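You operate a simulated robot arm through the tools that you are given. There is no shell and no other tool. Be economical: measure what you need, move in short steps, check, and stop when the job is done.

Carry out the task below with a simulated two-armed robot. There is one attempt and no reset: what you move stays moved.

Task
Join the purple and cream collars with the white link, reset the fault, switch B on.
Fine: orange lever FREE for the link, CLAMP after; press the black and the white button once each; B is the grey rocker. Where these are worked on the way, their far stop is far enough and under half their travel is too little: orange lever.

The check looks at the end state, three seconds after you hand in, the way a careful person would. Anything else that was tipped, shoved, dropped, spilled or broken makes it a failure.

Robot
Two 6-joint arms with two-finger parallel grippers on one trunk, on a base that drives. Base frame: it is fixed to the floor where the robot stands at the start and does not move with it; the origin is under the middle of the robot, x ahead of it, y to its left, z up. Units: mm, rad, N and s.
The left shoulder is at the start at [-77, 177, 832], the right one opposite. With the tool pointing down near the work surface each hand reaches from about 100 to 720 mm from the robot's upright axis, wherever it stands, measured 20 degrees to its own side. Places, roughly: cream rocker [500, 200, 700]; grey rocker [500, 100, 700]; orange lever [500, 0, 700]; white button [500, -200, 700]. Payload 1.57 kg a hand.
Tool frame (each hand has its own): the origin (TCP) lies between the finger pads and is the grasp point; the fingertips stand 30 mm ahead of it; z points along the fingers, y is the line along which they close. The gripper opens to 80 mm. The fingers are 17 mm wide and 12 mm thick; the gripper's body (40 by 82 mm) begins 80 mm behind the TCP.
Orientation is that of the tool frame in the base frame, as a unit quaternion [w, x, y, z]. With the fingers straight down and closing along the base's y, the tool's x points along the base's -x, its y along +y and its z along -z.

Tools
- The arms move only by the tool step_arm. It takes "left_motion", "right_motion" or both (then of equal length, played together; a hand with none holds still); each is a list of rows, each a list of 6 numbers: the shift along the tool's x, y, z in mm, then the turn, a rotation vector about the tool's x, y, z in rad. In form: [[x, y, z, ax, ay, az], ...]. A call has 1 to 20 rows; each row shifts and turns the commanded pose from where the row before left it, along the tool's axes as they then stand. "left_gripper" and "right_gripper" are, for a hand that has rows, the closure, from 0 (fully open) to 1 (shut), set as the call begins (left out, the last holds). Rows are played at 5 a second. More than 50 mm and 0.15 rad between two rows, or a gripper value outside its range, and nothing of the call is played. Where a pose cannot be reached the arm comes as near as it can. A force on the tool above 40 N (or 10 N above the force at the start of the call, whichever is more), or a blocked arm, ends the call early, and 0.2 s more pass. Each finger travels about 72 mm/s and halts on what it meets, pressing with about 27 N; the grip force reading is that of the motor and also rises with nothing between the fingers. The clock runs only during rows and for 0.2 s after the last one: add rows that do not move to give the fingers time. The reply holds the time, the measured pose of the TCP, the force on the tool along the base axes, the opening and the grip force, in the units named above and with some noise, with the torque about the TCP (base axes, N m) and any sound that the robot's microphone picked up.
- Cameras (640 x 400 px; columns grow to the right, rows downward): "scene" is now at [29.1, -21.5, 1557.6]; the picture's right is [-0.46, -0.89, 0.00], its down [-0.72, 0.37, -0.59] and it looks along [0.52, -0.27, -0.81] (base axes); focal length 274 px, centre (320, 200). "left" rides on the left gripper at [72, 7, -122] in its tool frame; the picture's right is [-0.09, 1.00, 0.00], its down [-0.84, -0.08, -0.54] and it looks along [-0.54, -0.05, 0.84] (tool axes); focal length 238 px, centre (320, 200). "right" rides on the right gripper at [72, -7, -122] in its tool frame; the picture's right is [0.09, 1.00, 0.00], its down [-0.84, 0.08, -0.54] and it looks along [-0.54, 0.05, 0.84] (tool axes); focal length 238 px, centre (320, 200). There is no depth. A picture from a camera that has moved, and an enlarged one, comes with that camera's place and axes in the base frame and with its lens. The place of the scene camera against the robot may be out by one fixed shift of up to 25 mm in any direction.
- camera(camera): a new picture of that camera. The clock stands still meanwhile.
- lift_body(by): slides the trunk up (or, below 0, down) by that many mm; the arms and the scene camera ride with it, the base frame stays. It gives what a move gives, with no picture.
- steer(legs): drives the robot by 1 to 6 legs, each [ahead, left, turn to the left] in mm, mm and rad, along the robot's own axes; the way and the turn of a leg run together, so that a leg with both is an arc; at most 1500 mm and 3.142 rad a leg. The arms and the cameras ride along, it lands a little off, and it stops where it bumps. It gives what a move gives.
- head_to(pan, tilt): turns the head with the scene camera to pan (to the left, within 2.496 rad either way) and tilt (down, from -0.506 to 1.204), counted from straight ahead of the robot. It gives what a move gives.
- enlarge(camera, box): a new picture of the part [left, top, right, bottom] of that camera's present view, enlarged. The clock stands still meanwhile.
- close_job(): hands the job in; it is judged then, once.

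Go step by step. Nothing tells you exact positions but the pictures and the camera data: compare them with the known pose of the tool, close in by small moves and look again before you grip or let go. The budget is 120 turns and 100 pictures, counting those below and the enlarged ones. Unless the task says otherwise, let go and move clear before handing in, and close with one line.

The tools are called after "Request:" by a JSON object that holds its "fn" and its "kwargs". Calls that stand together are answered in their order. step_arm: Moves the arms, as the interface text tells. Its arguments: {"type":"object","properties":{"left_motion":{"type":"array","items":{"type":"array","items":{"type":"number"}}},"left_gripper":{"type":"number"},"right_motion":{"type":"array","items":{"type":"array","items":{"type":"number"}}},"right_gripper":{"type":"number"}},"required":[]} The other tools are called the same way: lift_body (by) slides the trunk up or down; steer (legs) drives the base; head_to (pan, tilt) turns the head that bears the scene camera; camera (camera) takes a picture; enlarge (camera, box) takes an enlarged picture of a part of a camera's view; close_job () hands the job in.

At the start:

```text
time_s: 0.0
left_position: [505.3, 47.1, 1095.8]
left_tool_rot: [0.0, 0.0, 1.0, 0.0]
left_contact_force: [-0.3, 0.5, -0.8]
left_wrist_torque: [-0.03, 0.03, 0.0]
left_finger_gap: 79.9
left_gripper_force: 0.0
right_position: [311.4, -272.0, 1199.1]
right_tool_rot: [0.0, 0.0, 1.0, 0.0]
right_contact_force: [0.8, 0.4, 0.2]
right_wrist_torque: [-0.03, 0.01, -0.03]
right_finger_gap: 79.9
right_gripper_force: 0.1
trunk travel left (down, up): [-275.0, 53.0]
robot x, y, heading: [-0.9, -1.5, -0.002]
head pan, tilt: [-0.473, 0.944]
```

scene: 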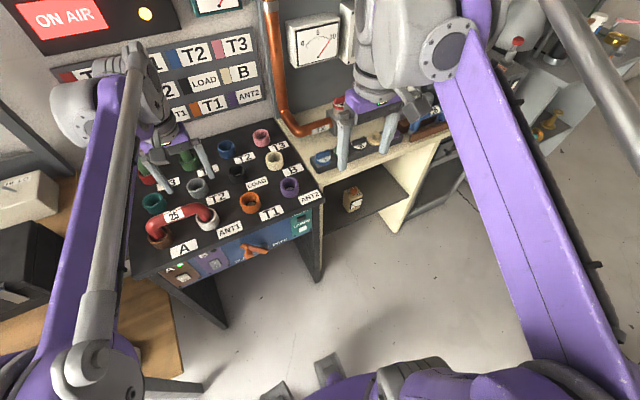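
right: 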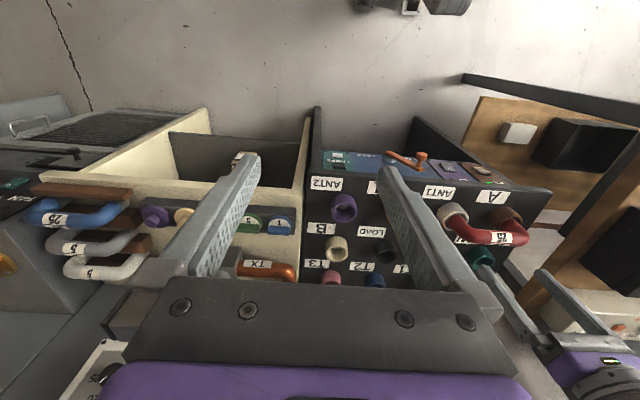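
left: 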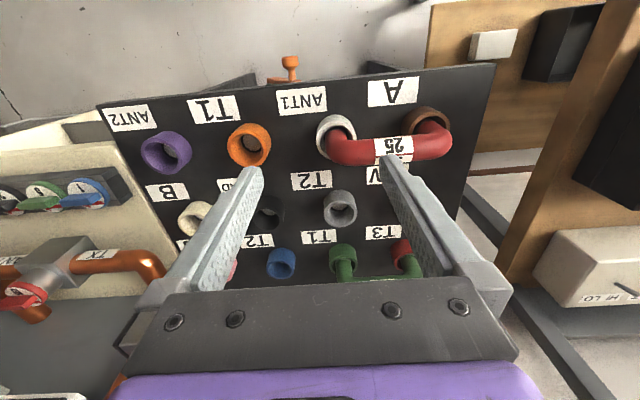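

I see a dark patch panel with collars (purple ANT2, cream B), and spare links on a rack to the right. I'll look closer at the controls and the link rack first.

Request:
{"fn": "enlarge", "kwargs": {"camera": "scene", "box": [130, 120, 330, 300]}}

Request:
{"fn": "enlarge", "kwargs": {"camera": "right", "box": [0, 130, 320, 330]}}

Request:
{"fn": "enlarge", "kwargs": {"camera": "right", "box": [290, 130, 550, 300]}}

```text
2.22 times, centred on (230, 210) of scene
camera zoom: at [29.1, -21.5, 1557.6], right [-0.46, -0.89, 0.0], down [-0.72, 0.37, -0.59], along [0.52, -0.27, -0.81], focal length 608 px, centre (520, 178)
```

zoom: 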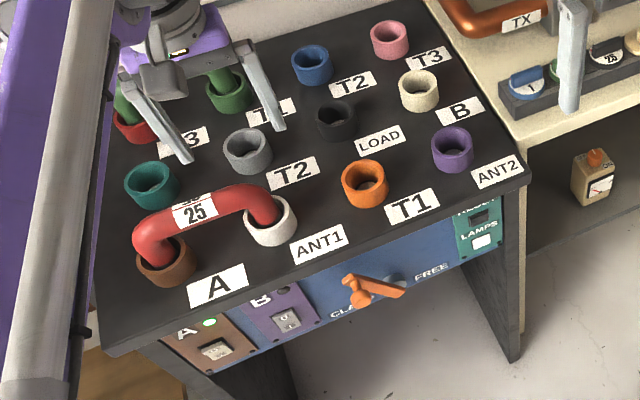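

```text
2.00 times, centred on (160, 230) of right
camera zoom: at [241.4, -278.6, 1321.5], right [-0.09, 1.0, 0.0], down [0.84, 0.08, 0.54], along [0.54, 0.05, -0.84], focal length 477 px, centre (640, 140)
```

zoom: 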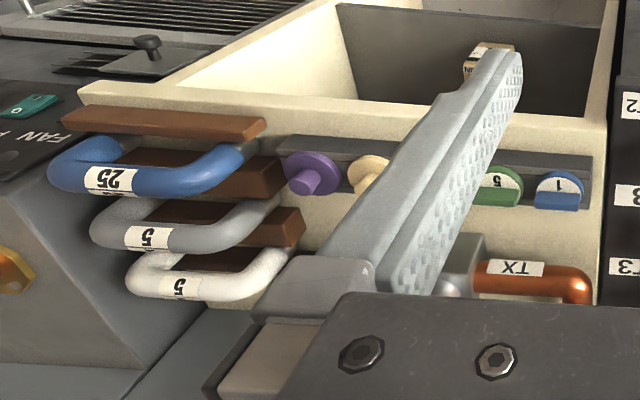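

```text
2.35 times, centred on (420, 215) of right
camera zoom: at [241.4, -278.6, 1321.5], right [-0.09, 1.0, 0.0], down [0.84, 0.08, 0.54], along [0.54, 0.05, -0.84], focal length 561 px, centre (85, 165)
```

zoom: 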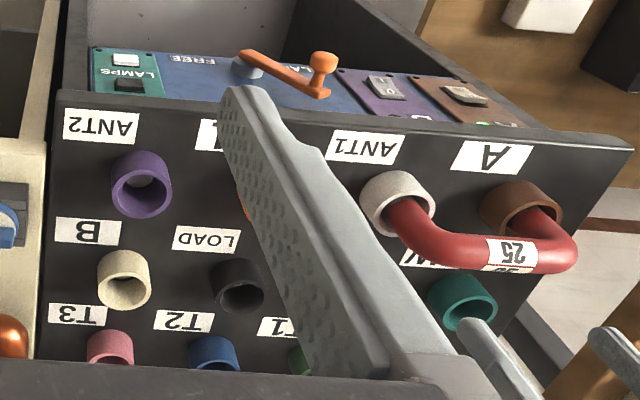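

Purple collar top is about (565,-190,850) and cream about (703,-191,850), a grid pitch of about 136 mm. The white link is in a rack far to the right. I'll turn the head to see the rack, and raise the trunk view if needed.

Request:
{"fn": "head_to", "kwargs": {"pan": -0.85, "tilt": 0.65}}

Request:
{"fn": "camera", "kwargs": {"camera": "scene"}}

```text
time_s: 0.8
left_position: [505.6, 46.5, 1095.3]
left_tool_rot: [0.0, 0.0, 1.0, 0.0]
left_contact_force: [0.1, 0.2, 0.5]
left_wrist_torque: [0.0, 0.02, -0.02]
left_finger_gap: 79.8
left_gripper_force: 0.0
right_position: [312.2, -272.0, 1199.9]
right_tool_rot: [0.0, 0.0, 1.0, 0.0]
right_contact_force: [0.8, -0.3, 0.3]
right_wrist_torque: [0.02, -0.01, 0.01]
right_finger_gap: 80.3
right_gripper_force: 0.1
trunk travel left (down, up): [-275.0, 53.0]
robot x, y, heading: [0.8, 2.3, 0.001]
head pan, tilt: [-0.85, 0.649]
```

```text
93 pictures are left
camera scene: at [21.4, -53.4, 1581.3], right [-0.75, -0.66, 0.0], down [-0.4, 0.45, -0.8], along [0.53, -0.6, -0.61], focal length 274 px, centre (320, 200)
```

scene: 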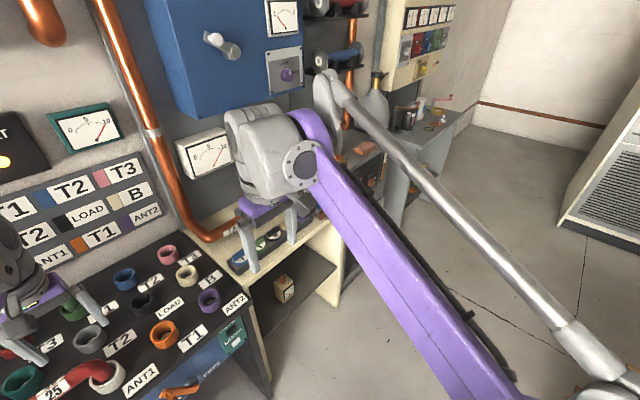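

The right arm blocks the rack from here. I'll first bring the left hand back and point it forward, so its camera can look at the front panel.

Request:
{"fn": "step_arm", "kwargs": {"left_motion": [[50, 0, 0, 0, 0, 0], [50, 0, 0, 0, 0, 0], [50, 0, 0, 0, 0, 0], [50, 0, 0, 0, 0, 0], [30, 0, 0, 0, 0, 0], [0, 0, 0, 0, -0.1428, 0], [0, 0, 0, 0, -0.1428, 0], [0, 0, 0, 0, -0.1428, 0], [0, 0, 0, 0, -0.1428, 0], [0, 0, 0, 0, -0.1428, 0], [0, 0, 0, 0, -0.1428, 0], [0, 0, 0, 0, -0.1428, 0], [0, 0, 0, 0, -0.1428, 0], [0, 0, 0, 0, -0.1428, 0], [0, 0, 0, 0, -0.1428, 0], [0, 0, 0, 0, -0.1428, 0]], "left_gripper": 1.0}}

```text
time_s: 4.2
left_position: [275.0, 46.3, 1095.4]
left_tool_rot: [0.708, 0.0, 0.706, 0.0]
left_contact_force: [0.0, -0.5, -0.4]
left_wrist_torque: [-0.01, -0.02, 0.02]
left_finger_gap: 0.0
left_gripper_force: 21.0
right_position: [311.8, -272.9, 1200.0]
right_tool_rot: [0.0, 0.001, 1.0, 0.0]
right_contact_force: [0.2, 0.2, -0.5]
right_wrist_torque: [0.03, 0.01, -0.01]
right_finger_gap: 80.0
right_gripper_force: 0.1
trunk travel left (down, up): [-275.0, 53.0]
robot x, y, heading: [0.6, 2.7, 0.002]
head pan, tilt: [-0.85, 0.649]
```

Request:
{"fn": "step_arm", "kwargs": {"left_motion": [[50, 0, 0, 0, 0, 0], [50, 0, 0, 0, 0, 0], [50, 0, 0, 0, 0, 0], [50, 0, 0, 0, 0, 0], [50, 0, 0, 0, 0, 0], [50, 0, 0, 0, 0, 0], [20, 0, 0, 0, 0, 0]]}}

Request:
{"fn": "camera", "kwargs": {"camera": "left"}}

```text
time_s: 5.8
left_position: [299.9, 36.6, 1011.1]
left_tool_rot: [0.706, 0.0, 0.708, 0.0]
left_contact_force: [0.2, 0.0, -0.3]
left_wrist_torque: [0.02, -0.03, 0.02]
left_finger_gap: 0.0
left_gripper_force: 21.2
left hand out of reach, approached as far as the arm can: row 2, 3, 4, 5, 6, 7
right_position: [312.2, -273.0, 1198.8]
right_tool_rot: [-0.001, 0.0, 1.0, 0.0]
right_contact_force: [0.0, 0.6, 0.2]
right_wrist_torque: [-0.01, 0.01, -0.02]
right_finger_gap: 80.1
right_gripper_force: 0.0
trunk travel left (down, up): [-275.0, 53.0]
robot x, y, heading: [0.7, -1.9, 0.002]
head pan, tilt: [-0.85, 0.649]
```

```text
92 pictures are left
camera left: at [178.4, 40.4, 938.6], right [0.0, 1.0, 0.09], down [-0.54, -0.08, 0.84], along [0.84, -0.05, 0.54], focal length 238 px, centre (320, 200)
```

left: 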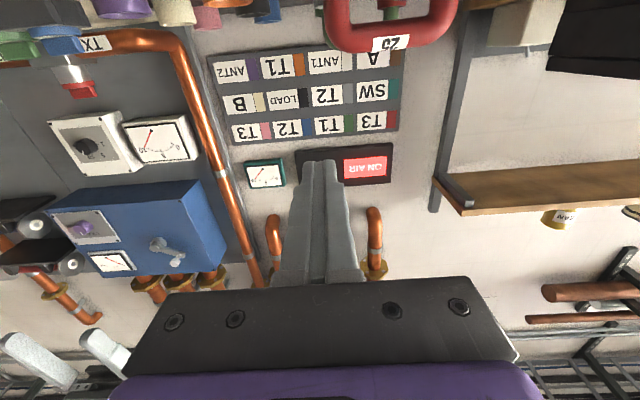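

The arm is too folded here. I'll back the base up 250 mm so the hand can work on the front panel, and turn the head back to it.

Request:
{"fn": "steer", "kwargs": {"legs": [[-250, 0, 0]]}}

Request:
{"fn": "head_to", "kwargs": {"pan": -0.1, "tilt": 0.75}}

Request:
{"fn": "camera", "kwargs": {"camera": "scene"}}

```text
time_s: 7.7
left_position: [51.8, 35.1, 1011.1]
left_tool_rot: [0.707, -0.001, 0.707, 0.001]
left_contact_force: [0.1, 0.4, 0.5]
left_wrist_torque: [0.01, 0.03, 0.02]
left_finger_gap: 0.2
left_gripper_force: 21.1
right_position: [64.8, -270.6, 1200.0]
right_tool_rot: [0.0, -0.001, 1.0, 0.0]
right_contact_force: [0.0, 0.0, 0.1]
right_wrist_torque: [-0.03, 0.01, 0.0]
right_finger_gap: 80.0
right_gripper_force: 0.1
trunk travel left (down, up): [-275.0, 53.0]
robot x, y, heading: [-247.9, -2.3, 0.001]
head pan, tilt: [-0.85, 0.649]
```

```text
time_s: 8.8
left_position: [51.0, 35.3, 1010.7]
left_tool_rot: [0.707, 0.0, 0.707, 0.0]
left_contact_force: [-0.4, 0.5, -0.1]
left_wrist_torque: [0.01, 0.0, -0.01]
left_finger_gap: 0.0
left_gripper_force: 21.0
right_position: [65.2, -271.3, 1199.5]
right_tool_rot: [0.0, -0.002, 1.0, 0.001]
right_contact_force: [-0.8, -0.7, -0.1]
right_wrist_torque: [-0.01, -0.01, 0.01]
right_finger_gap: 80.3
right_gripper_force: 0.0
trunk travel left (down, up): [-275.0, 53.0]
robot x, y, heading: [-250.2, 1.1, 0.002]
head pan, tilt: [-0.099, 0.75]
```

```text
91 pictures are left
camera scene: at [-201.3, 3.4, 1572.8], right [-0.1, -1.0, 0.0], down [-0.68, 0.07, -0.73], along [0.73, -0.07, -0.68], focal length 274 px, centre (320, 200)
```

scene: 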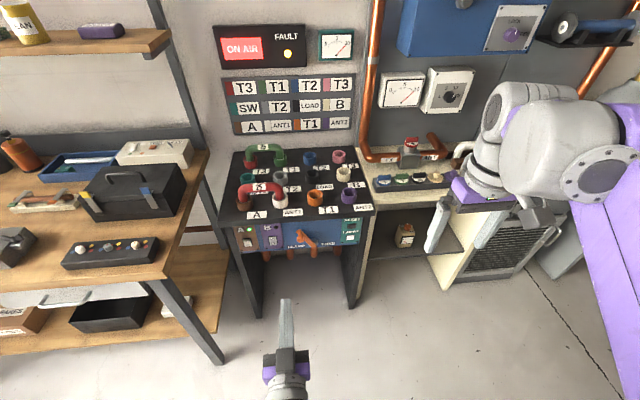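

Request:
{"fn": "enlarge", "kwargs": {"camera": "scene", "box": [220, 140, 380, 260]}}

Request:
{"fn": "enlarge", "kwargs": {"camera": "scene", "box": [225, 212, 370, 262]}}

Request:
{"fn": "enlarge", "kwargs": {"camera": "scene", "box": [205, 15, 365, 140]}}

```text
3.33 times, centred on (300, 200) of scene
camera zoom: at [-201.3, 3.4, 1572.8], right [-0.1, -1.0, 0.0], down [-0.68, 0.07, -0.73], along [0.73, -0.07, -0.68], focal length 912 px, centre (387, 200)
```

zoom: 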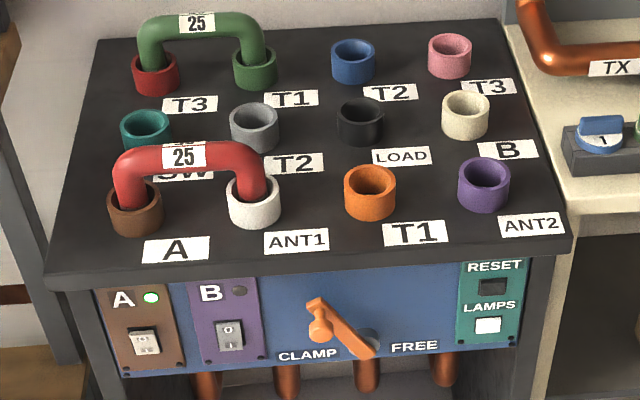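

```text
4.41 times, centred on (298, 237) of scene
camera zoom: at [-201.3, 3.4, 1572.8], right [-0.1, -1.0, 0.0], down [-0.68, 0.07, -0.73], along [0.73, -0.07, -0.68], focal length 1207 px, centre (419, 37)
```

zoom: 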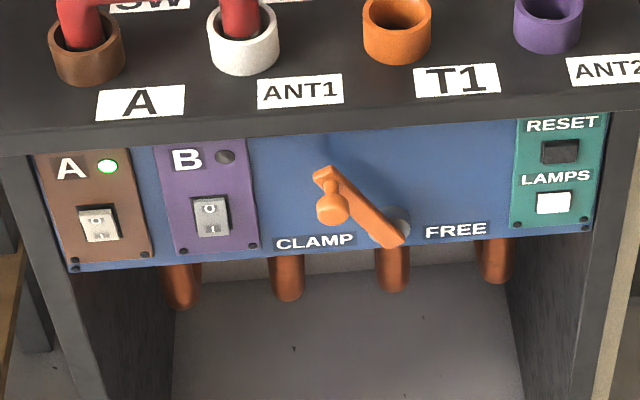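

```text
3.20 times, centred on (285, 78) of scene
camera zoom: at [-201.3, 3.4, 1572.8], right [-0.1, -1.0, 0.0], down [-0.68, 0.07, -0.73], along [0.73, -0.07, -0.68], focal length 875 px, centre (432, 592)
```

zoom: 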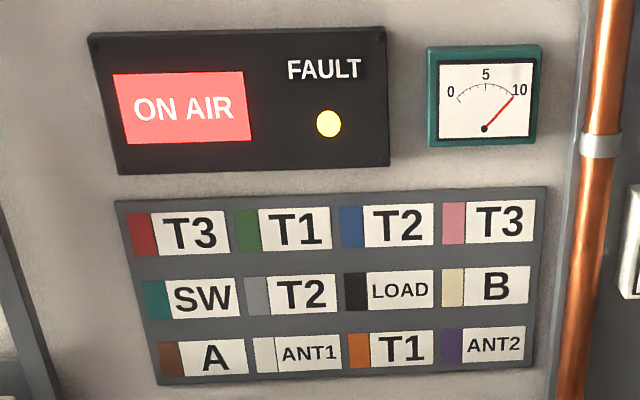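

The lever stands on CLAMP, swinging about a pivot at lower right. I'll bring the left hand down in front of the panel to triangulate from its camera.

Request:
{"fn": "step_arm", "kwargs": {"left_motion": [[20, 0, 45, 0, 0, 0], [20, 0, 45, 0, 0, 0], [39, 0, 25, 0, 0, 0], [39, 0, 25, 0, 0, 0], [39, 0, 25, 0, 0, 0], [39, 0, 25, 0, 0, 0], [39, 0, 20, 0, 0, 0], [39, 0, 20, 0, 0, 0], [39, 0, 10, 0, 0, 0]]}}

Request:
{"fn": "camera", "kwargs": {"camera": "left"}}

```text
time_s: 10.8
left_position: [346.4, 16.5, 768.1]
left_tool_rot: [0.707, -0.001, 0.708, 0.001]
left_contact_force: [0.4, 0.0, -0.8]
left_wrist_torque: [0.01, -0.01, 0.01]
left_finger_gap: 0.2
left_gripper_force: 21.1
left hand out of reach, approached as far as the arm can: row 1, 2, 3, 4, 5, 6, 7, 9
right_position: [65.1, -270.8, 1200.5]
right_tool_rot: [0.0, -0.002, 1.0, -0.001]
right_contact_force: [-0.3, -0.4, 0.3]
right_wrist_torque: [0.01, 0.03, 0.0]
right_finger_gap: 79.9
right_gripper_force: 0.0
trunk travel left (down, up): [-275.0, 53.0]
robot x, y, heading: [-244.1, -1.5, 0.001]
head pan, tilt: [-0.099, 0.75]
```

```text
87 pictures are left
camera left: at [225.5, 21.0, 695.5], right [0.0, 1.0, 0.09], down [-0.54, -0.08, 0.84], along [0.84, -0.05, 0.54], focal length 238 px, centre (320, 200)
```

left: 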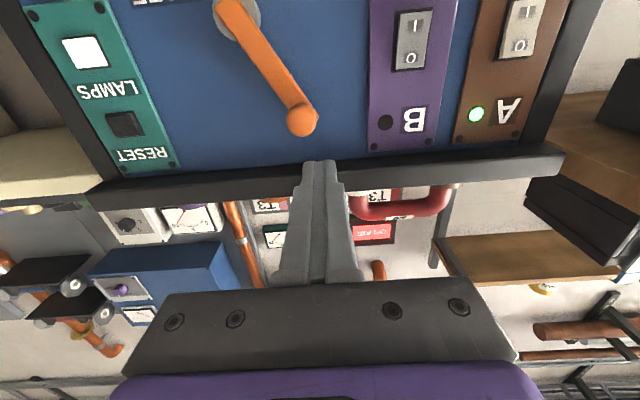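

Panel face is near x≈500, with the lever pivot around (−50, 665). I'll take a second view with the hand pitched down and shifted right for better triangulation.

Request:
{"fn": "step_arm", "kwargs": {"left_motion": [[0, -25, 0, 0, 0.14, 0], [0, -25, 0, 0, 0.14, 0], [0, -25, 0, 0, 0.14, 0], [0, -25, 0, 0, 0.1, 0]]}}

Request:
{"fn": "camera", "kwargs": {"camera": "left"}}

```text
time_s: 11.8
left_position: [343.5, -83.1, 766.3]
left_tool_rot: [0.5, 0.0, 0.866, 0.0]
left_contact_force: [0.4, 0.2, 0.2]
left_wrist_torque: [-0.01, 0.01, 0.01]
left_finger_gap: 0.2
left_gripper_force: 21.3
right_position: [64.1, -271.3, 1200.3]
right_tool_rot: [0.0, -0.001, 1.0, 0.0]
right_contact_force: [-0.9, 0.5, -0.4]
right_wrist_torque: [-0.01, 0.01, 0.01]
right_finger_gap: 80.1
right_gripper_force: 0.1
trunk travel left (down, up): [-275.0, 53.0]
robot x, y, heading: [-245.7, -0.1, 0.003]
head pan, tilt: [-0.099, 0.75]
```

```text
86 pictures are left
camera left: at [203.7, -78.9, 765.3], right [0.05, 1.0, 0.08], down [-0.05, -0.08, 1.0], along [1.0, -0.05, 0.05], focal length 238 px, centre (320, 200)
```

left: 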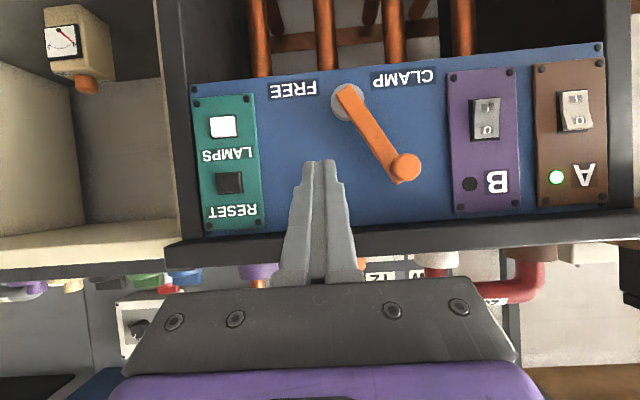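

Now well fixed: knob tip (451,−1,753), pivot (~490,−54,662), RESET (497,−206,748), LAMPS (499,−208,680), grey rocker (495,107,699). I'll straddle the lever knob with the open left gripper, level.

Request:
{"fn": "step_arm", "kwargs": {"left_motion": [[0, 20, 0, 0, -0.14, 0], [0, 21, 0, 0, -0.14, 0], [0, 20, 0, 0, -0.14, 0], [0, 21, 0, 0, -0.1036, 0], [10, 0, 25, 0, 0, 0]], "left_gripper": 0.0}}

Request:
{"fn": "camera", "kwargs": {"camera": "left"}}

```text
time_s: 13.0
left_position: [368.0, -2.8, 756.3]
left_tool_rot: [0.707, -0.001, 0.707, 0.001]
left_contact_force: [-0.3, 0.4, -0.4]
left_wrist_torque: [0.01, -0.01, -0.03]
left_finger_gap: 80.2
left_gripper_force: 0.0
right_position: [65.1, -272.1, 1199.4]
right_tool_rot: [0.0, -0.001, 1.0, 0.0]
right_contact_force: [-0.5, -0.2, -0.4]
right_wrist_torque: [0.01, 0.02, 0.02]
right_finger_gap: 80.1
right_gripper_force: 0.1
trunk travel left (down, up): [-275.0, 53.0]
robot x, y, heading: [-246.6, 0.9, 0.005]
head pan, tilt: [-0.099, 0.75]
```

```text
85 pictures are left
camera left: at [247.8, 2.3, 684.2], right [0.0, 1.0, 0.09], down [-0.54, -0.08, 0.84], along [0.84, -0.05, 0.54], focal length 238 px, centre (320, 200)
```

left: 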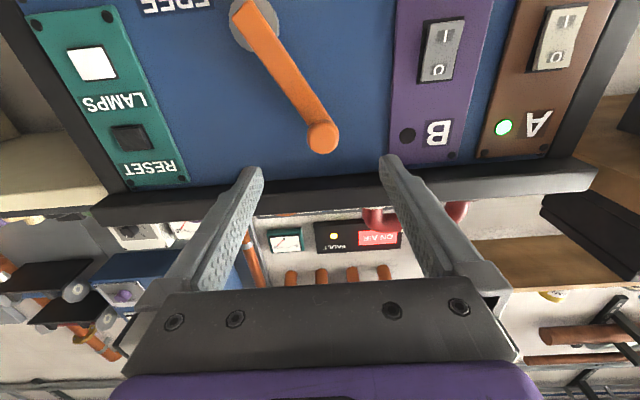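

Request:
{"fn": "step_arm", "kwargs": {"left_motion": [[0, 0, 40, 0, 0, 0], [0, 0, 37, 0, 0, 0], [0, -12, 0, 0, 0, 0], [0, -12, 0, 0, 0, 0], [-3, -12, 0, 0, 0, 0], [-3, -12, 0, 0, 0, 0], [-3, -12, 0, 0, 0, 0], [-2, -12, 0, 0, 0, 0], [0, -12, 0, 0, 0, 0], [2, -12, 0, 0, 0, 0], [3, -12, 0, 0, 0, 0], [3, -12, 0, 0, 0, 0]]}}

Request:
{"fn": "camera", "kwargs": {"camera": "left"}}

```text
time_s: 15.6
left_position: [445.9, -123.1, 761.3]
left_tool_rot: [0.708, -0.001, 0.707, 0.001]
left_contact_force: [0.0, 0.3, -0.2]
left_wrist_torque: [0.01, 0.01, 0.05]
left_finger_gap: 79.9
left_gripper_force: 0.0
right_position: [64.3, -270.7, 1198.9]
right_tool_rot: [0.0, -0.001, 1.0, 0.0]
right_contact_force: [0.2, -0.2, 0.5]
right_wrist_torque: [0.0, -0.01, 0.0]
right_finger_gap: 79.9
right_gripper_force: 0.0
trunk travel left (down, up): [-275.0, 53.0]
robot x, y, heading: [-247.5, -2.3, -0.001]
head pan, tilt: [-0.099, 0.75]
```

```text
84 pictures are left
camera left: at [325.4, -118.0, 687.3], right [0.0, 1.0, 0.09], down [-0.54, -0.08, 0.84], along [0.84, -0.05, 0.54], focal length 238 px, centre (320, 200)
```

left: 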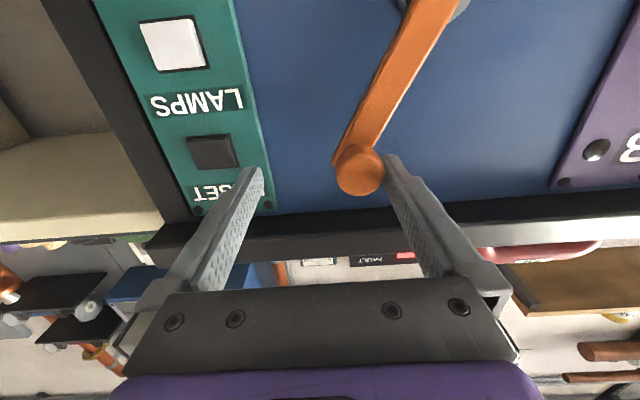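

Request:
{"fn": "step_arm", "kwargs": {"left_motion": [[3, -6, -8, 0, 0, 0], [4, -8, 0, 0, 0, 0], [5, -8, 0, 0, 0, 0], [5, -8, 0, 0, 0, 0], [5, -8, 0, 0, 0, 0]]}}

Request:
{"fn": "camera", "kwargs": {"camera": "left"}}

```text
time_s: 16.3
left_position: [441.8, -126.0, 752.6]
left_tool_rot: [0.709, -0.007, 0.705, 0.011]
left_contact_force: [-5.0, 12.4, 2.7]
left_wrist_torque: [0.13, -0.03, 0.39]
left_finger_gap: 79.8
left_gripper_force: 0.0
right_position: [65.9, -271.2, 1200.7]
right_tool_rot: [-0.001, -0.002, 1.0, -0.001]
right_contact_force: [0.0, -0.9, -0.4]
right_wrist_torque: [0.02, 0.05, 0.01]
right_finger_gap: 79.9
right_gripper_force: 0.1
trunk travel left (down, up): [-275.0, 53.0]
robot x, y, heading: [-248.7, 1.7, 0.007]
head pan, tilt: [-0.099, 0.75]
stopped in row 3 (left hand): the force on the tool passed its limit at 45 N (the readings are from after the stop); the commanded pose is now the measured one
```

```text
83 pictures are left
camera left: at [321.1, -124.5, 678.5], right [-0.03, 0.99, 0.1], down [-0.54, -0.1, 0.83], along [0.84, -0.03, 0.54], focal length 238 px, centre (320, 200)
```

left: 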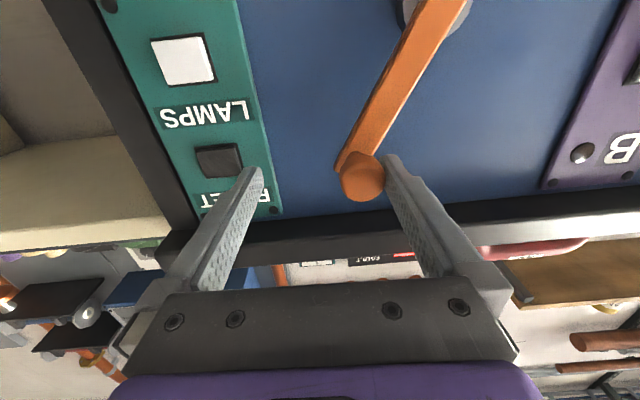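

The lever hit its FREE stop. I'll ease off, retract and raise the left hand, then go and look at the link rack.

Request:
{"fn": "step_arm", "kwargs": {"left_motion": [[0, 6, 0, 0, 0, 0], [0, 0, -40, 0, 0, 0], [0, 0, -40, 0, 0, 0], [-45, 0, 0, 0, 0, 0], [-45, 20, 0, 0, 0, 0], [-45, 20, 0, 0, 0, 0], [-45, 20, 0, 0, 0, 0], [-45, 20, 0, 0, 0, 0], [-45, 20, 0, 0, 0, 0], [-45, 20, -10, 0, 0, 0]]}}

Request:
{"fn": "head_to", "kwargs": {"pan": -0.7, "tilt": 0.7}}

Request:
{"fn": "enlarge", "kwargs": {"camera": "scene", "box": [0, 100, 300, 300]}}

```text
refused: row 10 steps farther than a row can; nothing moved
```

```text
time_s: 17.3
left_position: [441.7, -126.0, 752.0]
left_tool_rot: [0.71, -0.007, 0.704, 0.01]
left_contact_force: [-0.2, 18.5, -0.3]
left_wrist_torque: [0.04, -0.07, 0.22]
left_finger_gap: 80.0
left_gripper_force: 0.0
right_position: [65.3, -268.5, 1199.7]
right_tool_rot: [0.0, -0.002, 1.0, -0.001]
right_contact_force: [0.0, 0.4, 0.1]
right_wrist_torque: [-0.01, 0.03, -0.04]
right_finger_gap: 79.8
right_gripper_force: 0.1
trunk travel left (down, up): [-275.0, 53.0]
robot x, y, heading: [-251.0, 1.2, 0.004]
head pan, tilt: [-0.7, 0.7]
```

```text
2.00 times, centred on (150, 200) of scene
camera zoom: at [-218.4, -40.2, 1577.1], right [-0.64, -0.77, 0.0], down [-0.5, 0.41, -0.77], along [0.59, -0.49, -0.64], focal length 547 px, centre (660, 200)
```

zoom: 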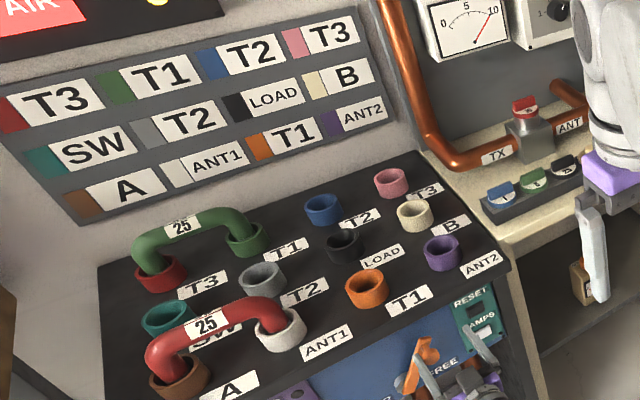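

Request:
{"fn": "step_arm", "kwargs": {"left_motion": [[0, 6, 0, 0, 0, 0], [0, 0, -40, 0, 0, 0], [0, 0, -40, 0, 0, 0], [-45, 0, 0, 0, 0, 0], [-45, 20, 0, 0, 0, 0], [-45, 20, 0, 0, 0, 0], [-45, 20, 0, 0, 0, 0], [-45, 20, 0, 0, 0, 0], [-45, 20, 0, 0, 0, 0], [-40, 20, -10, 0, 0, 0]]}}

Request:
{"fn": "steer", "kwargs": {"legs": [[0, -550, 0]]}}

Request:
{"fn": "head_to", "kwargs": {"pan": 0.1, "tilt": 0.75}}

Request:
{"fn": "camera", "kwargs": {"camera": "scene"}}

Request:
{"fn": "camera", "kwargs": {"camera": "right"}}

```text
time_s: 19.5
left_position: [346.6, -4.5, 1063.2]
left_tool_rot: [0.709, -0.007, 0.705, 0.01]
left_contact_force: [-0.8, -0.3, 0.2]
left_wrist_torque: [0.01, 0.01, -0.02]
left_finger_gap: 80.2
left_gripper_force: 0.1
right_position: [64.2, -270.3, 1200.7]
right_tool_rot: [0.001, -0.001, 1.0, 0.001]
right_contact_force: [0.1, 0.6, 0.9]
right_wrist_torque: [-0.04, -0.02, 0.02]
right_finger_gap: 80.1
right_gripper_force: 0.1
trunk travel left (down, up): [-275.0, 53.0]
robot x, y, heading: [-248.5, 4.1, 0.005]
head pan, tilt: [-0.7, 0.7]
```

```text
time_s: 24.8
left_position: [351.8, -551.3, 1063.0]
left_tool_rot: [0.709, -0.008, 0.705, 0.011]
left_contact_force: [-0.4, -0.1, 0.5]
left_wrist_torque: [0.02, -0.05, 0.03]
left_finger_gap: 79.9
left_gripper_force: 0.1
right_position: [71.0, -817.9, 1200.5]
right_tool_rot: [0.0, -0.006, 1.0, -0.001]
right_contact_force: [0.0, -0.4, -0.1]
right_wrist_torque: [-0.01, -0.01, 0.01]
right_finger_gap: 79.9
right_gripper_force: 0.0
trunk travel left (down, up): [-275.0, 53.0]
robot x, y, heading: [-243.5, -542.6, 0.011]
head pan, tilt: [-0.7, 0.7]
```

```text
time_s: 26.0
left_position: [351.4, -551.3, 1061.9]
left_tool_rot: [0.709, -0.008, 0.705, 0.012]
left_contact_force: [0.7, 0.2, -0.2]
left_wrist_torque: [0.01, -0.03, -0.02]
left_finger_gap: 80.0
left_gripper_force: 0.1
right_position: [71.6, -817.5, 1199.2]
right_tool_rot: [-0.001, -0.006, 1.0, 0.0]
right_contact_force: [0.0, 1.1, 0.5]
right_wrist_torque: [-0.01, 0.01, -0.01]
right_finger_gap: 79.9
right_gripper_force: 0.1
trunk travel left (down, up): [-275.0, 53.0]
robot x, y, heading: [-243.2, -548.4, 0.013]
head pan, tilt: [0.099, 0.75]
```

```text
81 pictures are left
camera scene: at [-197.5, -528.4, 1572.8], right [0.11, -0.99, 0.0], down [-0.68, -0.07, -0.73], along [0.73, 0.08, -0.68], focal length 274 px, centre (320, 200)
```

scene: 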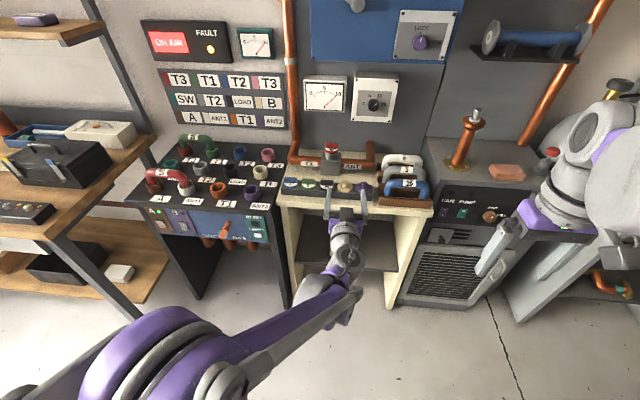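

```text
80 pictures are left
camera right: at [0.2, -825.0, 1321.4], right [-0.1, 0.99, 0.0], down [0.84, 0.09, 0.54], along [0.54, 0.06, -0.84], focal length 238 px, centre (320, 200)
```

right: 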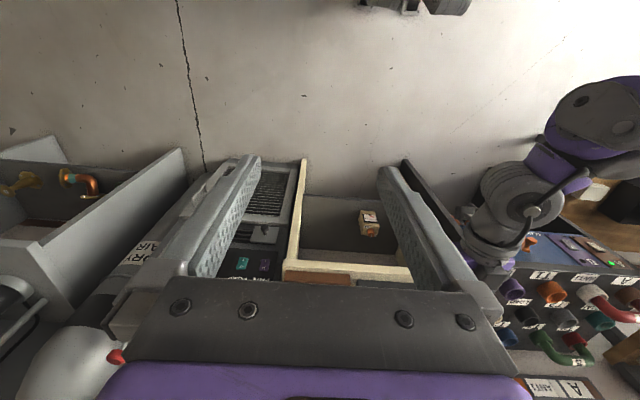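

Request:
{"fn": "enlarge", "kwargs": {"camera": "scene", "box": [340, 140, 460, 215]}}

Request:
{"fn": "enlarge", "kwargs": {"camera": "scene", "box": [130, 130, 290, 250]}}

```text
5.33 times, centred on (400, 178) of scene
camera zoom: at [-197.5, -528.4, 1572.8], right [0.11, -0.99, 0.0], down [-0.68, -0.07, -0.73], along [0.73, 0.08, -0.68], focal length 1459 px, centre (-107, 320)
```

zoom: 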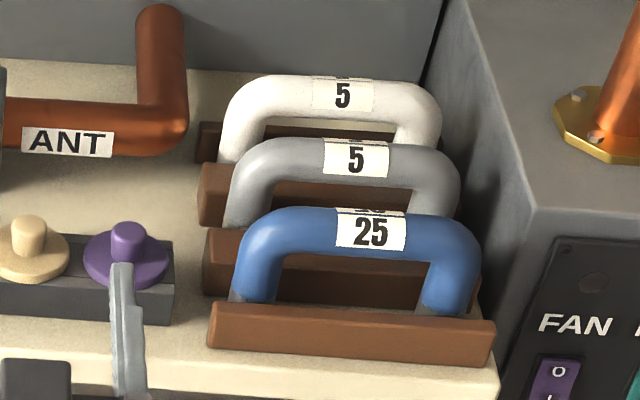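

```text
3.33 times, centred on (210, 190) of scene
camera zoom: at [-197.5, -528.4, 1572.8], right [0.11, -0.99, 0.0], down [-0.68, -0.07, -0.73], along [0.73, 0.08, -0.68], focal length 912 px, centre (687, 233)
```

zoom: 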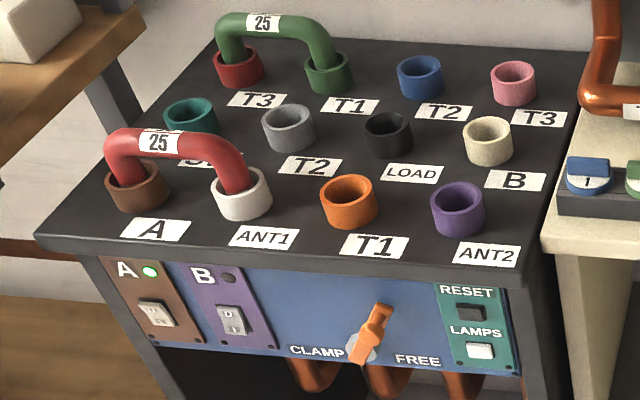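

The white link's bar centre is near (714,−752,~962), bar along y, with 77 mm spacing to the grey one. I'll tuck the left hand back and drive forward to reach it with the right hand.

Request:
{"fn": "step_arm", "kwargs": {"left_motion": [[0, 0, -50, 0, 0, 0], [0, 0, -50, 0, 0, 0], [0, 0, -50, 0, 0, 0], [0, 0, -50, 0, 0, 0], [0, 0, -40, 0, 0, 0]]}}

Request:
{"fn": "steer", "kwargs": {"legs": [[310, 0, -0.01]]}}

Request:
{"fn": "camera", "kwargs": {"camera": "right"}}

```text
time_s: 27.2
left_position: [111.7, -560.9, 1060.0]
left_tool_rot: [0.709, -0.009, 0.705, 0.012]
left_contact_force: [0.0, 0.2, -0.3]
left_wrist_torque: [0.0, -0.02, 0.0]
left_finger_gap: 80.3
left_gripper_force: 0.1
right_position: [69.8, -816.6, 1199.3]
right_tool_rot: [0.0, -0.005, 1.0, 0.0]
right_contact_force: [-0.2, 0.8, -1.4]
right_wrist_torque: [0.03, -0.03, -0.01]
right_finger_gap: 79.9
right_gripper_force: 0.1
trunk travel left (down, up): [-275.0, 53.0]
robot x, y, heading: [-242.4, -549.7, 0.013]
head pan, tilt: [0.099, 0.75]
```

```text
time_s: 29.3
left_position: [421.1, -562.3, 1059.7]
left_tool_rot: [0.709, -0.007, 0.705, 0.011]
left_contact_force: [0.5, -0.1, 0.6]
left_wrist_torque: [0.0, 0.01, -0.02]
left_finger_gap: 79.8
left_gripper_force: 0.0
right_position: [377.5, -817.8, 1199.6]
right_tool_rot: [0.0, -0.001, 1.0, 0.0]
right_contact_force: [-0.2, 0.2, -0.7]
right_wrist_torque: [0.0, 0.02, -0.01]
right_finger_gap: 79.9
right_gripper_force: 0.1
trunk travel left (down, up): [-275.0, 53.0]
robot x, y, heading: [65.3, -549.8, 0.004]
head pan, tilt: [0.099, 0.75]
```

```text
77 pictures are left
camera right: at [306.8, -824.7, 1321.4], right [-0.09, 1.0, 0.0], down [0.84, 0.08, 0.54], along [0.54, 0.05, -0.84], focal length 238 px, centre (320, 200)
```

right: 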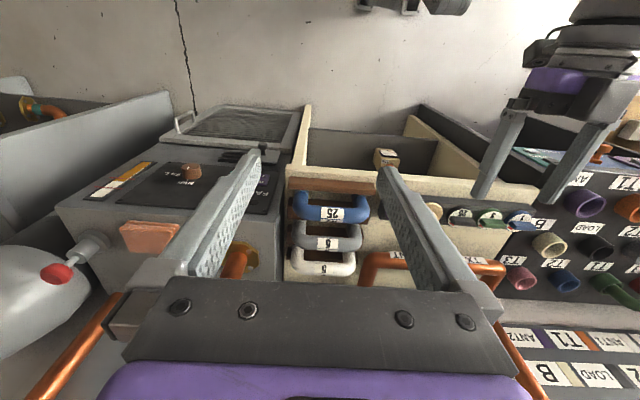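

The white link is visible below and ahead of the right hand. I'll yaw the right hand 90° (closing along x) and move to just short of above it.

Request:
{"fn": "step_arm", "kwargs": {"right_motion": [[0, 0, 0, 0, 0, 0.1428], [0, 0, 0, 0, 0, 0.1428], [0, 0, 0, 0, 0, 0.1428], [0, 0, 0, 0, 0, 0.1428], [0, 0, 0, 0, 0, 0.1428], [0, 0, 0, 0, 0, 0.1428], [0, 0, 0, 0, 0, 0.1428], [0, 0, 0, 0, 0, 0.1428], [0, 0, 0, 0, 0, 0.1428], [0, 0, 0, 0, 0, 0.1428], [0, 0, 0, 0, 0, 0.1428], [0, 45, 20, 0, 0, 0], [5, 45, 20, 0, 0, 0], [5, 45, 20, 0, 0, 0], [5, 45, 20, 0, 0, 0], [5, 45, 20, 0, 0, 0], [5, 45, 10, 0, 0, 0]]}}

Request:
{"fn": "camera", "kwargs": {"camera": "right"}}

Request:
{"fn": "camera", "kwargs": {"camera": "scene"}}

```text
time_s: 32.9
left_position: [422.4, -562.1, 1060.0]
left_tool_rot: [0.709, -0.005, 0.705, 0.009]
left_contact_force: [-0.3, -0.2, 0.7]
left_wrist_torque: [-0.04, -0.02, 0.01]
left_finger_gap: 80.1
left_gripper_force: 0.1
right_position: [649.5, -792.1, 1089.2]
right_tool_rot: [-0.001, 0.707, 0.707, 0.0]
right_contact_force: [-0.7, 0.2, 0.2]
right_wrist_torque: [-0.01, 0.05, 0.02]
right_finger_gap: 80.0
right_gripper_force: 0.1
trunk travel left (down, up): [-275.0, 53.0]
robot x, y, heading: [62.1, -548.0, -0.0]
head pan, tilt: [0.099, 0.75]
```

```text
76 pictures are left
camera right: at [643.9, -720.6, 1211.2], right [1.0, 0.09, 0.0], down [0.08, -0.84, 0.54], along [0.05, -0.54, -0.84], focal length 238 px, centre (320, 200)
```

right: 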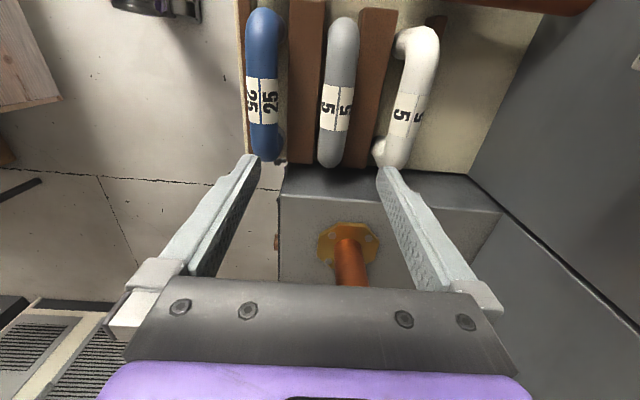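

```text
75 pictures are left
camera scene: at [113.3, -526.9, 1572.7], right [0.1, -0.99, 0.0], down [-0.68, -0.07, -0.73], along [0.73, 0.07, -0.68], focal length 274 px, centre (320, 200)
```

scene: 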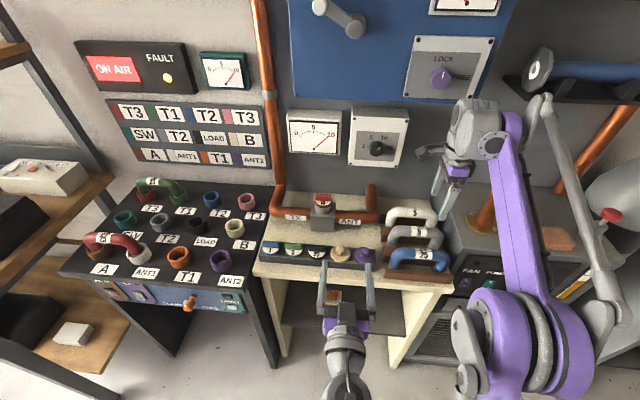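

The white bar triangulates to about (748,−783, top ~933), slightly beyond reach. I'll drive 50 mm forward and position directly above.

Request:
{"fn": "steer", "kwargs": {"legs": [[50, 0, 0]]}}

Request:
{"fn": "step_arm", "kwargs": {"right_motion": [[4, 25, 20, 0, 0, 0], [4, 24, 40, 0, 0, 0]]}}

Request:
{"fn": "camera", "kwargs": {"camera": "right"}}

```text
time_s: 33.8
left_position: [468.8, -561.5, 1059.0]
left_tool_rot: [0.709, -0.006, 0.705, 0.009]
left_contact_force: [-0.4, 0.1, -0.6]
left_wrist_torque: [0.03, 0.03, 0.0]
left_finger_gap: 80.1
left_gripper_force: 0.0
right_position: [695.0, -792.4, 1089.7]
right_tool_rot: [0.0, 0.706, 0.708, -0.001]
right_contact_force: [-0.3, 0.5, 0.6]
right_wrist_torque: [0.0, 0.05, 0.0]
right_finger_gap: 80.0
right_gripper_force: 0.1
trunk travel left (down, up): [-275.0, 53.0]
robot x, y, heading: [114.9, -545.3, -0.0]
head pan, tilt: [0.099, 0.75]
```

```text
time_s: 34.4
left_position: [469.7, -561.7, 1059.7]
left_tool_rot: [0.709, -0.006, 0.705, 0.01]
left_contact_force: [0.1, 0.7, -0.2]
left_wrist_torque: [0.01, 0.01, 0.0]
left_finger_gap: 80.1
left_gripper_force: 0.0
right_position: [744.5, -782.7, 1030.2]
right_tool_rot: [-0.001, 0.707, 0.708, -0.001]
right_contact_force: [0.0, 0.1, -0.3]
right_wrist_torque: [-0.03, 0.0, 0.0]
right_finger_gap: 79.8
right_gripper_force: 0.1
trunk travel left (down, up): [-275.0, 53.0]
robot x, y, heading: [111.9, -549.0, 0.005]
head pan, tilt: [0.099, 0.75]
```

```text
74 pictures are left
camera right: at [739.8, -711.9, 1152.3], right [1.0, 0.1, 0.0], down [0.08, -0.84, 0.54], along [0.05, -0.54, -0.84], focal length 238 px, centre (320, 200)
```

right: 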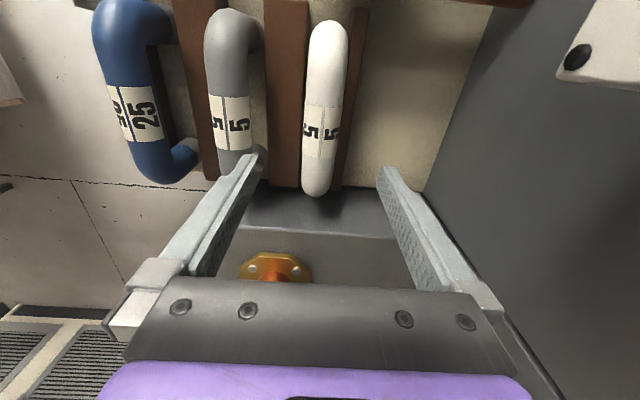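

Bar centre is (747,−776), tube about 34 mm thick. I'll partly close the fingers and descend around it, keeping the tips above the wooden rack (~885).

Request:
{"fn": "step_arm", "kwargs": {"right_motion": [[7, 2.5, 0, 0, 0, 0], [0, 0, 35, 0, 0, 0], [0, 0, 35, 0, 0, 0], [0, 0, 25, 0, 0, 0], [0, 0, 12, 0, 0, 0]], "right_gripper": 0.28}}

Request:
{"fn": "camera", "kwargs": {"camera": "right"}}

Request:
{"fn": "enlarge", "kwargs": {"camera": "scene", "box": [360, 150, 500, 290]}}

```text
time_s: 35.6
left_position: [469.3, -560.7, 1058.7]
left_tool_rot: [0.709, -0.006, 0.705, 0.009]
left_contact_force: [0.6, -1.0, 0.2]
left_wrist_torque: [0.0, -0.01, -0.02]
left_finger_gap: 79.7
left_gripper_force: 0.0
right_position: [745.8, -776.3, 923.7]
right_tool_rot: [0.001, 0.706, 0.708, 0.0]
right_contact_force: [0.3, 0.0, -1.0]
right_wrist_torque: [0.03, 0.01, 0.01]
right_finger_gap: 58.0
right_gripper_force: 0.1
trunk travel left (down, up): [-275.0, 53.0]
robot x, y, heading: [110.4, -547.1, 0.006]
head pan, tilt: [0.099, 0.75]
```

```text
73 pictures are left
camera right: at [740.9, -704.6, 1044.9], right [1.0, 0.1, 0.0], down [0.08, -0.84, 0.54], along [0.05, -0.54, -0.84], focal length 238 px, centre (320, 200)
```

right: 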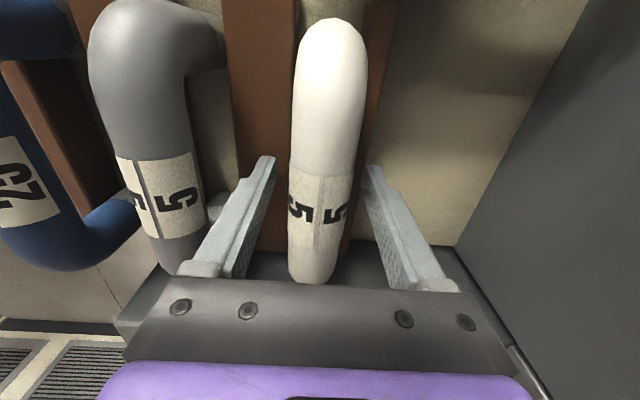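

```text
2.86 times, centred on (430, 220) of scene
camera zoom: at [159.0, -526.5, 1572.8], right [0.1, -0.99, 0.0], down [-0.68, -0.07, -0.73], along [0.73, 0.07, -0.68], focal length 782 px, centre (6, 143)
```

zoom: 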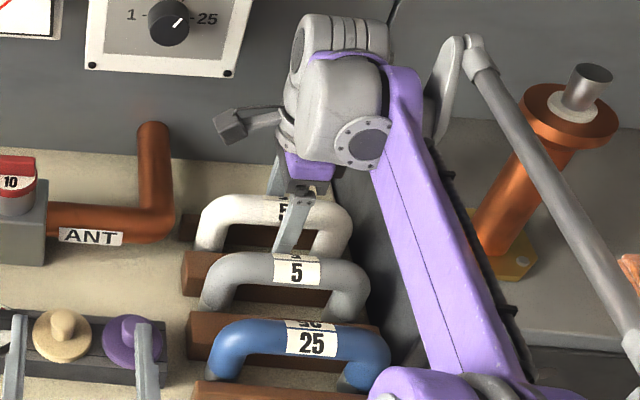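

Fingers straddle the bar cleanly. I'll center slightly, grip, and lift in small steps.

Request:
{"fn": "step_arm", "kwargs": {"right_motion": [[-4, 1.5, 2, 0, 0, 0]]}}

Request:
{"fn": "step_arm", "kwargs": {"right_motion": [[0, 0, 0, 0, 0, 0], [0, 0, 0, 0, 0, 0], [0, 0, 0, 0, 0, 0], [0, 0, 0, 0, 0, 0]], "right_gripper": 1.0}}

Request:
{"fn": "step_arm", "kwargs": {"right_motion": [[0, 0, -15, 0, 0, 0], [0, 0, -25, 0, 0, 0], [0, 0, -30, 0, 0, 0], [0, 0, -30, 0, 0, 0], [0, 0, -30, 0, 0, 0]]}}

Request:
{"fn": "camera", "kwargs": {"camera": "right"}}

Request:
{"fn": "enlarge", "kwargs": {"camera": "scene", "box": [360, 130, 520, 270]}}

```text
time_s: 36.0
left_position: [468.8, -562.4, 1060.1]
left_tool_rot: [0.709, -0.007, 0.705, 0.01]
left_contact_force: [1.2, 0.4, 0.4]
left_wrist_torque: [-0.02, -0.01, 0.0]
left_finger_gap: 80.0
left_gripper_force: 0.0
right_position: [747.2, -781.5, 920.9]
right_tool_rot: [-0.001, 0.706, 0.708, 0.0]
right_contact_force: [0.4, -0.3, 0.0]
right_wrist_torque: [0.01, -0.02, -0.02]
right_finger_gap: 57.7
right_gripper_force: 0.0
trunk travel left (down, up): [-275.0, 53.0]
robot x, y, heading: [111.6, -545.0, 0.005]
head pan, tilt: [0.099, 0.75]
```

```text
time_s: 37.0
left_position: [468.5, -561.1, 1059.2]
left_tool_rot: [0.709, -0.006, 0.705, 0.009]
left_contact_force: [0.1, 0.4, -0.2]
left_wrist_torque: [-0.04, -0.01, -0.02]
left_finger_gap: 80.0
left_gripper_force: 0.0
right_position: [749.0, -781.5, 921.3]
right_tool_rot: [0.0, 0.707, 0.707, 0.0]
right_contact_force: [-0.3, -0.5, 1.0]
right_wrist_torque: [-0.01, -0.05, -0.05]
right_finger_gap: 31.2
right_gripper_force: 26.9
trunk travel left (down, up): [-275.0, 53.0]
robot x, y, heading: [112.7, -545.1, 0.004]
head pan, tilt: [0.099, 0.75]
```

```text
time_s: 38.2
left_position: [464.6, -562.0, 1054.3]
left_tool_rot: [0.708, -0.006, 0.706, 0.01]
left_contact_force: [-0.6, -0.6, 0.2]
left_wrist_torque: [0.0, 0.02, -0.03]
left_finger_gap: 80.1
left_gripper_force: 0.1
right_position: [746.4, -781.1, 1037.4]
right_tool_rot: [-0.002, 0.705, 0.709, -0.002]
right_contact_force: [0.5, -0.1, -2.4]
right_wrist_torque: [-0.05, 0.01, 0.04]
right_finger_gap: 31.3
right_gripper_force: 27.2
trunk travel left (down, up): [-275.0, 53.0]
robot x, y, heading: [111.4, -545.4, 0.003]
head pan, tilt: [0.099, 0.75]
```

```text
71 pictures are left
camera right: at [741.4, -708.7, 1159.0], right [1.0, 0.1, 0.0], down [0.09, -0.84, 0.54], along [0.05, -0.54, -0.84], focal length 238 px, centre (320, 200)
```

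right: 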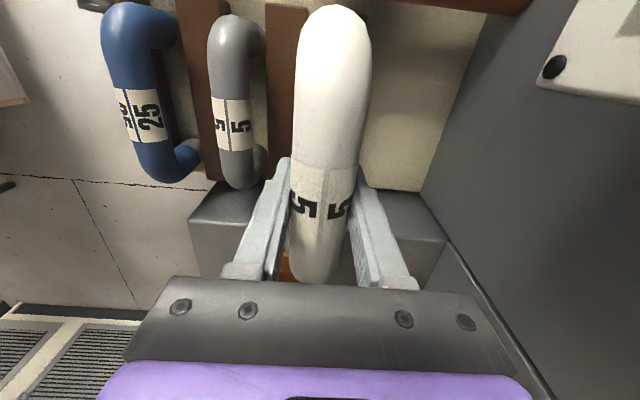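

```text
2.86 times, centred on (440, 200) of scene
camera zoom: at [156.1, -528.8, 1569.2], right [0.1, -0.99, 0.0], down [-0.68, -0.07, -0.73], along [0.73, 0.08, -0.68], focal length 782 px, centre (-23, 200)
```

zoom: 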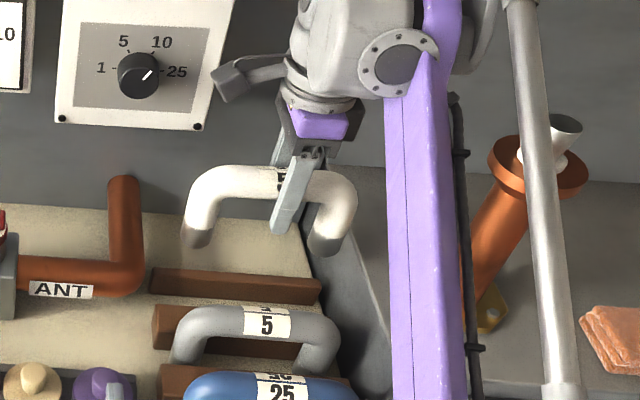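

The link is held firmly and clear. I'll lift a bit more, draw it back, and turn it so that its bar runs along x.

Request:
{"fn": "step_arm", "kwargs": {"right_motion": [[0, 0, -30, 0, 0, 0], [0, -40, -10, 0, 0, 0], [0, -40, 0, 0, 0, 0], [0, -40, 0, 0, 0, 0], [0, -40, 0, 0, 0, 0], [0, -40, 0, 0, 0, 0], [0, 0, 0, 0, 0, -0.1428], [0, 0, 0, 0, 0, -0.1428], [0, 0, 0, 0, 0, -0.1428], [0, 0, 0, 0, 0, -0.1428], [0, 0, 0, 0, 0, -0.1428], [0, 0, 0, 0, 0, -0.1428], [0, 0, 0, 0, 0, -0.1428], [0, 0, 0, 0, 0, -0.1428], [0, 0, 0, 0, 0, -0.1428], [0, 0, 0, 0, 0, -0.1428], [0, 0, 0, 0, 0, -0.1428]]}}

Request:
{"fn": "step_arm", "kwargs": {"left_motion": [[-20, 30, -20, 0, 0, 0], [-20, 30, -20, 0, 0, 0], [0, 30, -20, 0, 0, 0], [0, 30, -10, 0, 0, 0]]}}

Request:
{"fn": "camera", "kwargs": {"camera": "right"}}

```text
time_s: 41.8
left_position: [469.1, -560.7, 1060.3]
left_tool_rot: [0.709, -0.006, 0.705, 0.01]
left_contact_force: [-0.7, -0.1, 0.4]
left_wrist_torque: [0.01, 0.03, -0.01]
left_finger_gap: 79.8
left_gripper_force: 0.0
right_position: [534.7, -779.7, 1083.5]
right_tool_rot: [0.001, -0.002, 1.0, -0.001]
right_contact_force: [-0.1, -0.5, -2.1]
right_wrist_torque: [0.01, 0.02, -0.01]
right_finger_gap: 31.2
right_gripper_force: 26.5
right hand out of reach, approached as far as the arm can: row 1
trunk travel left (down, up): [-275.0, 53.0]
robot x, y, heading: [113.5, -549.5, 0.001]
head pan, tilt: [0.099, 0.75]
```

```text
time_s: 42.8
left_position: [398.0, -446.5, 1098.0]
left_tool_rot: [0.709, -0.006, 0.705, 0.009]
left_contact_force: [-0.2, -0.5, 1.3]
left_wrist_torque: [0.01, 0.01, 0.0]
left_finger_gap: 79.8
left_gripper_force: 0.0
left hand out of reach, approached as far as the arm can: row 4
right_position: [535.8, -779.2, 1083.9]
right_tool_rot: [0.0, -0.002, 1.0, 0.0]
right_contact_force: [0.1, 0.5, -2.5]
right_wrist_torque: [-0.01, -0.03, -0.04]
right_finger_gap: 31.4
right_gripper_force: 27.2
trunk travel left (down, up): [-275.0, 53.0]
robot x, y, heading: [112.5, -547.3, 0.005]
head pan, tilt: [0.099, 0.75]
```

```text
69 pictures are left
camera right: at [463.8, -787.4, 1206.1], right [-0.1, 1.0, 0.0], down [0.84, 0.08, 0.54], along [0.54, 0.05, -0.84], focal length 238 px, centre (320, 200)
```

right: 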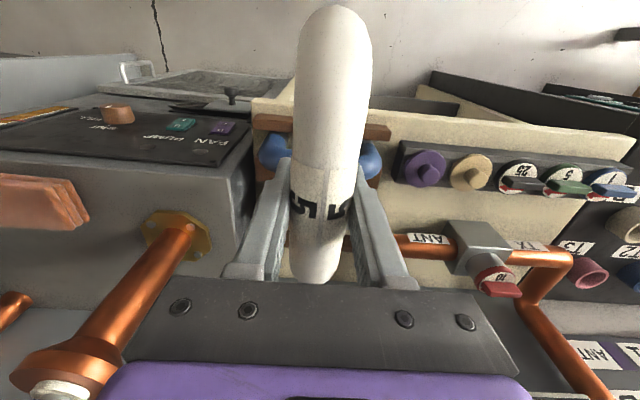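

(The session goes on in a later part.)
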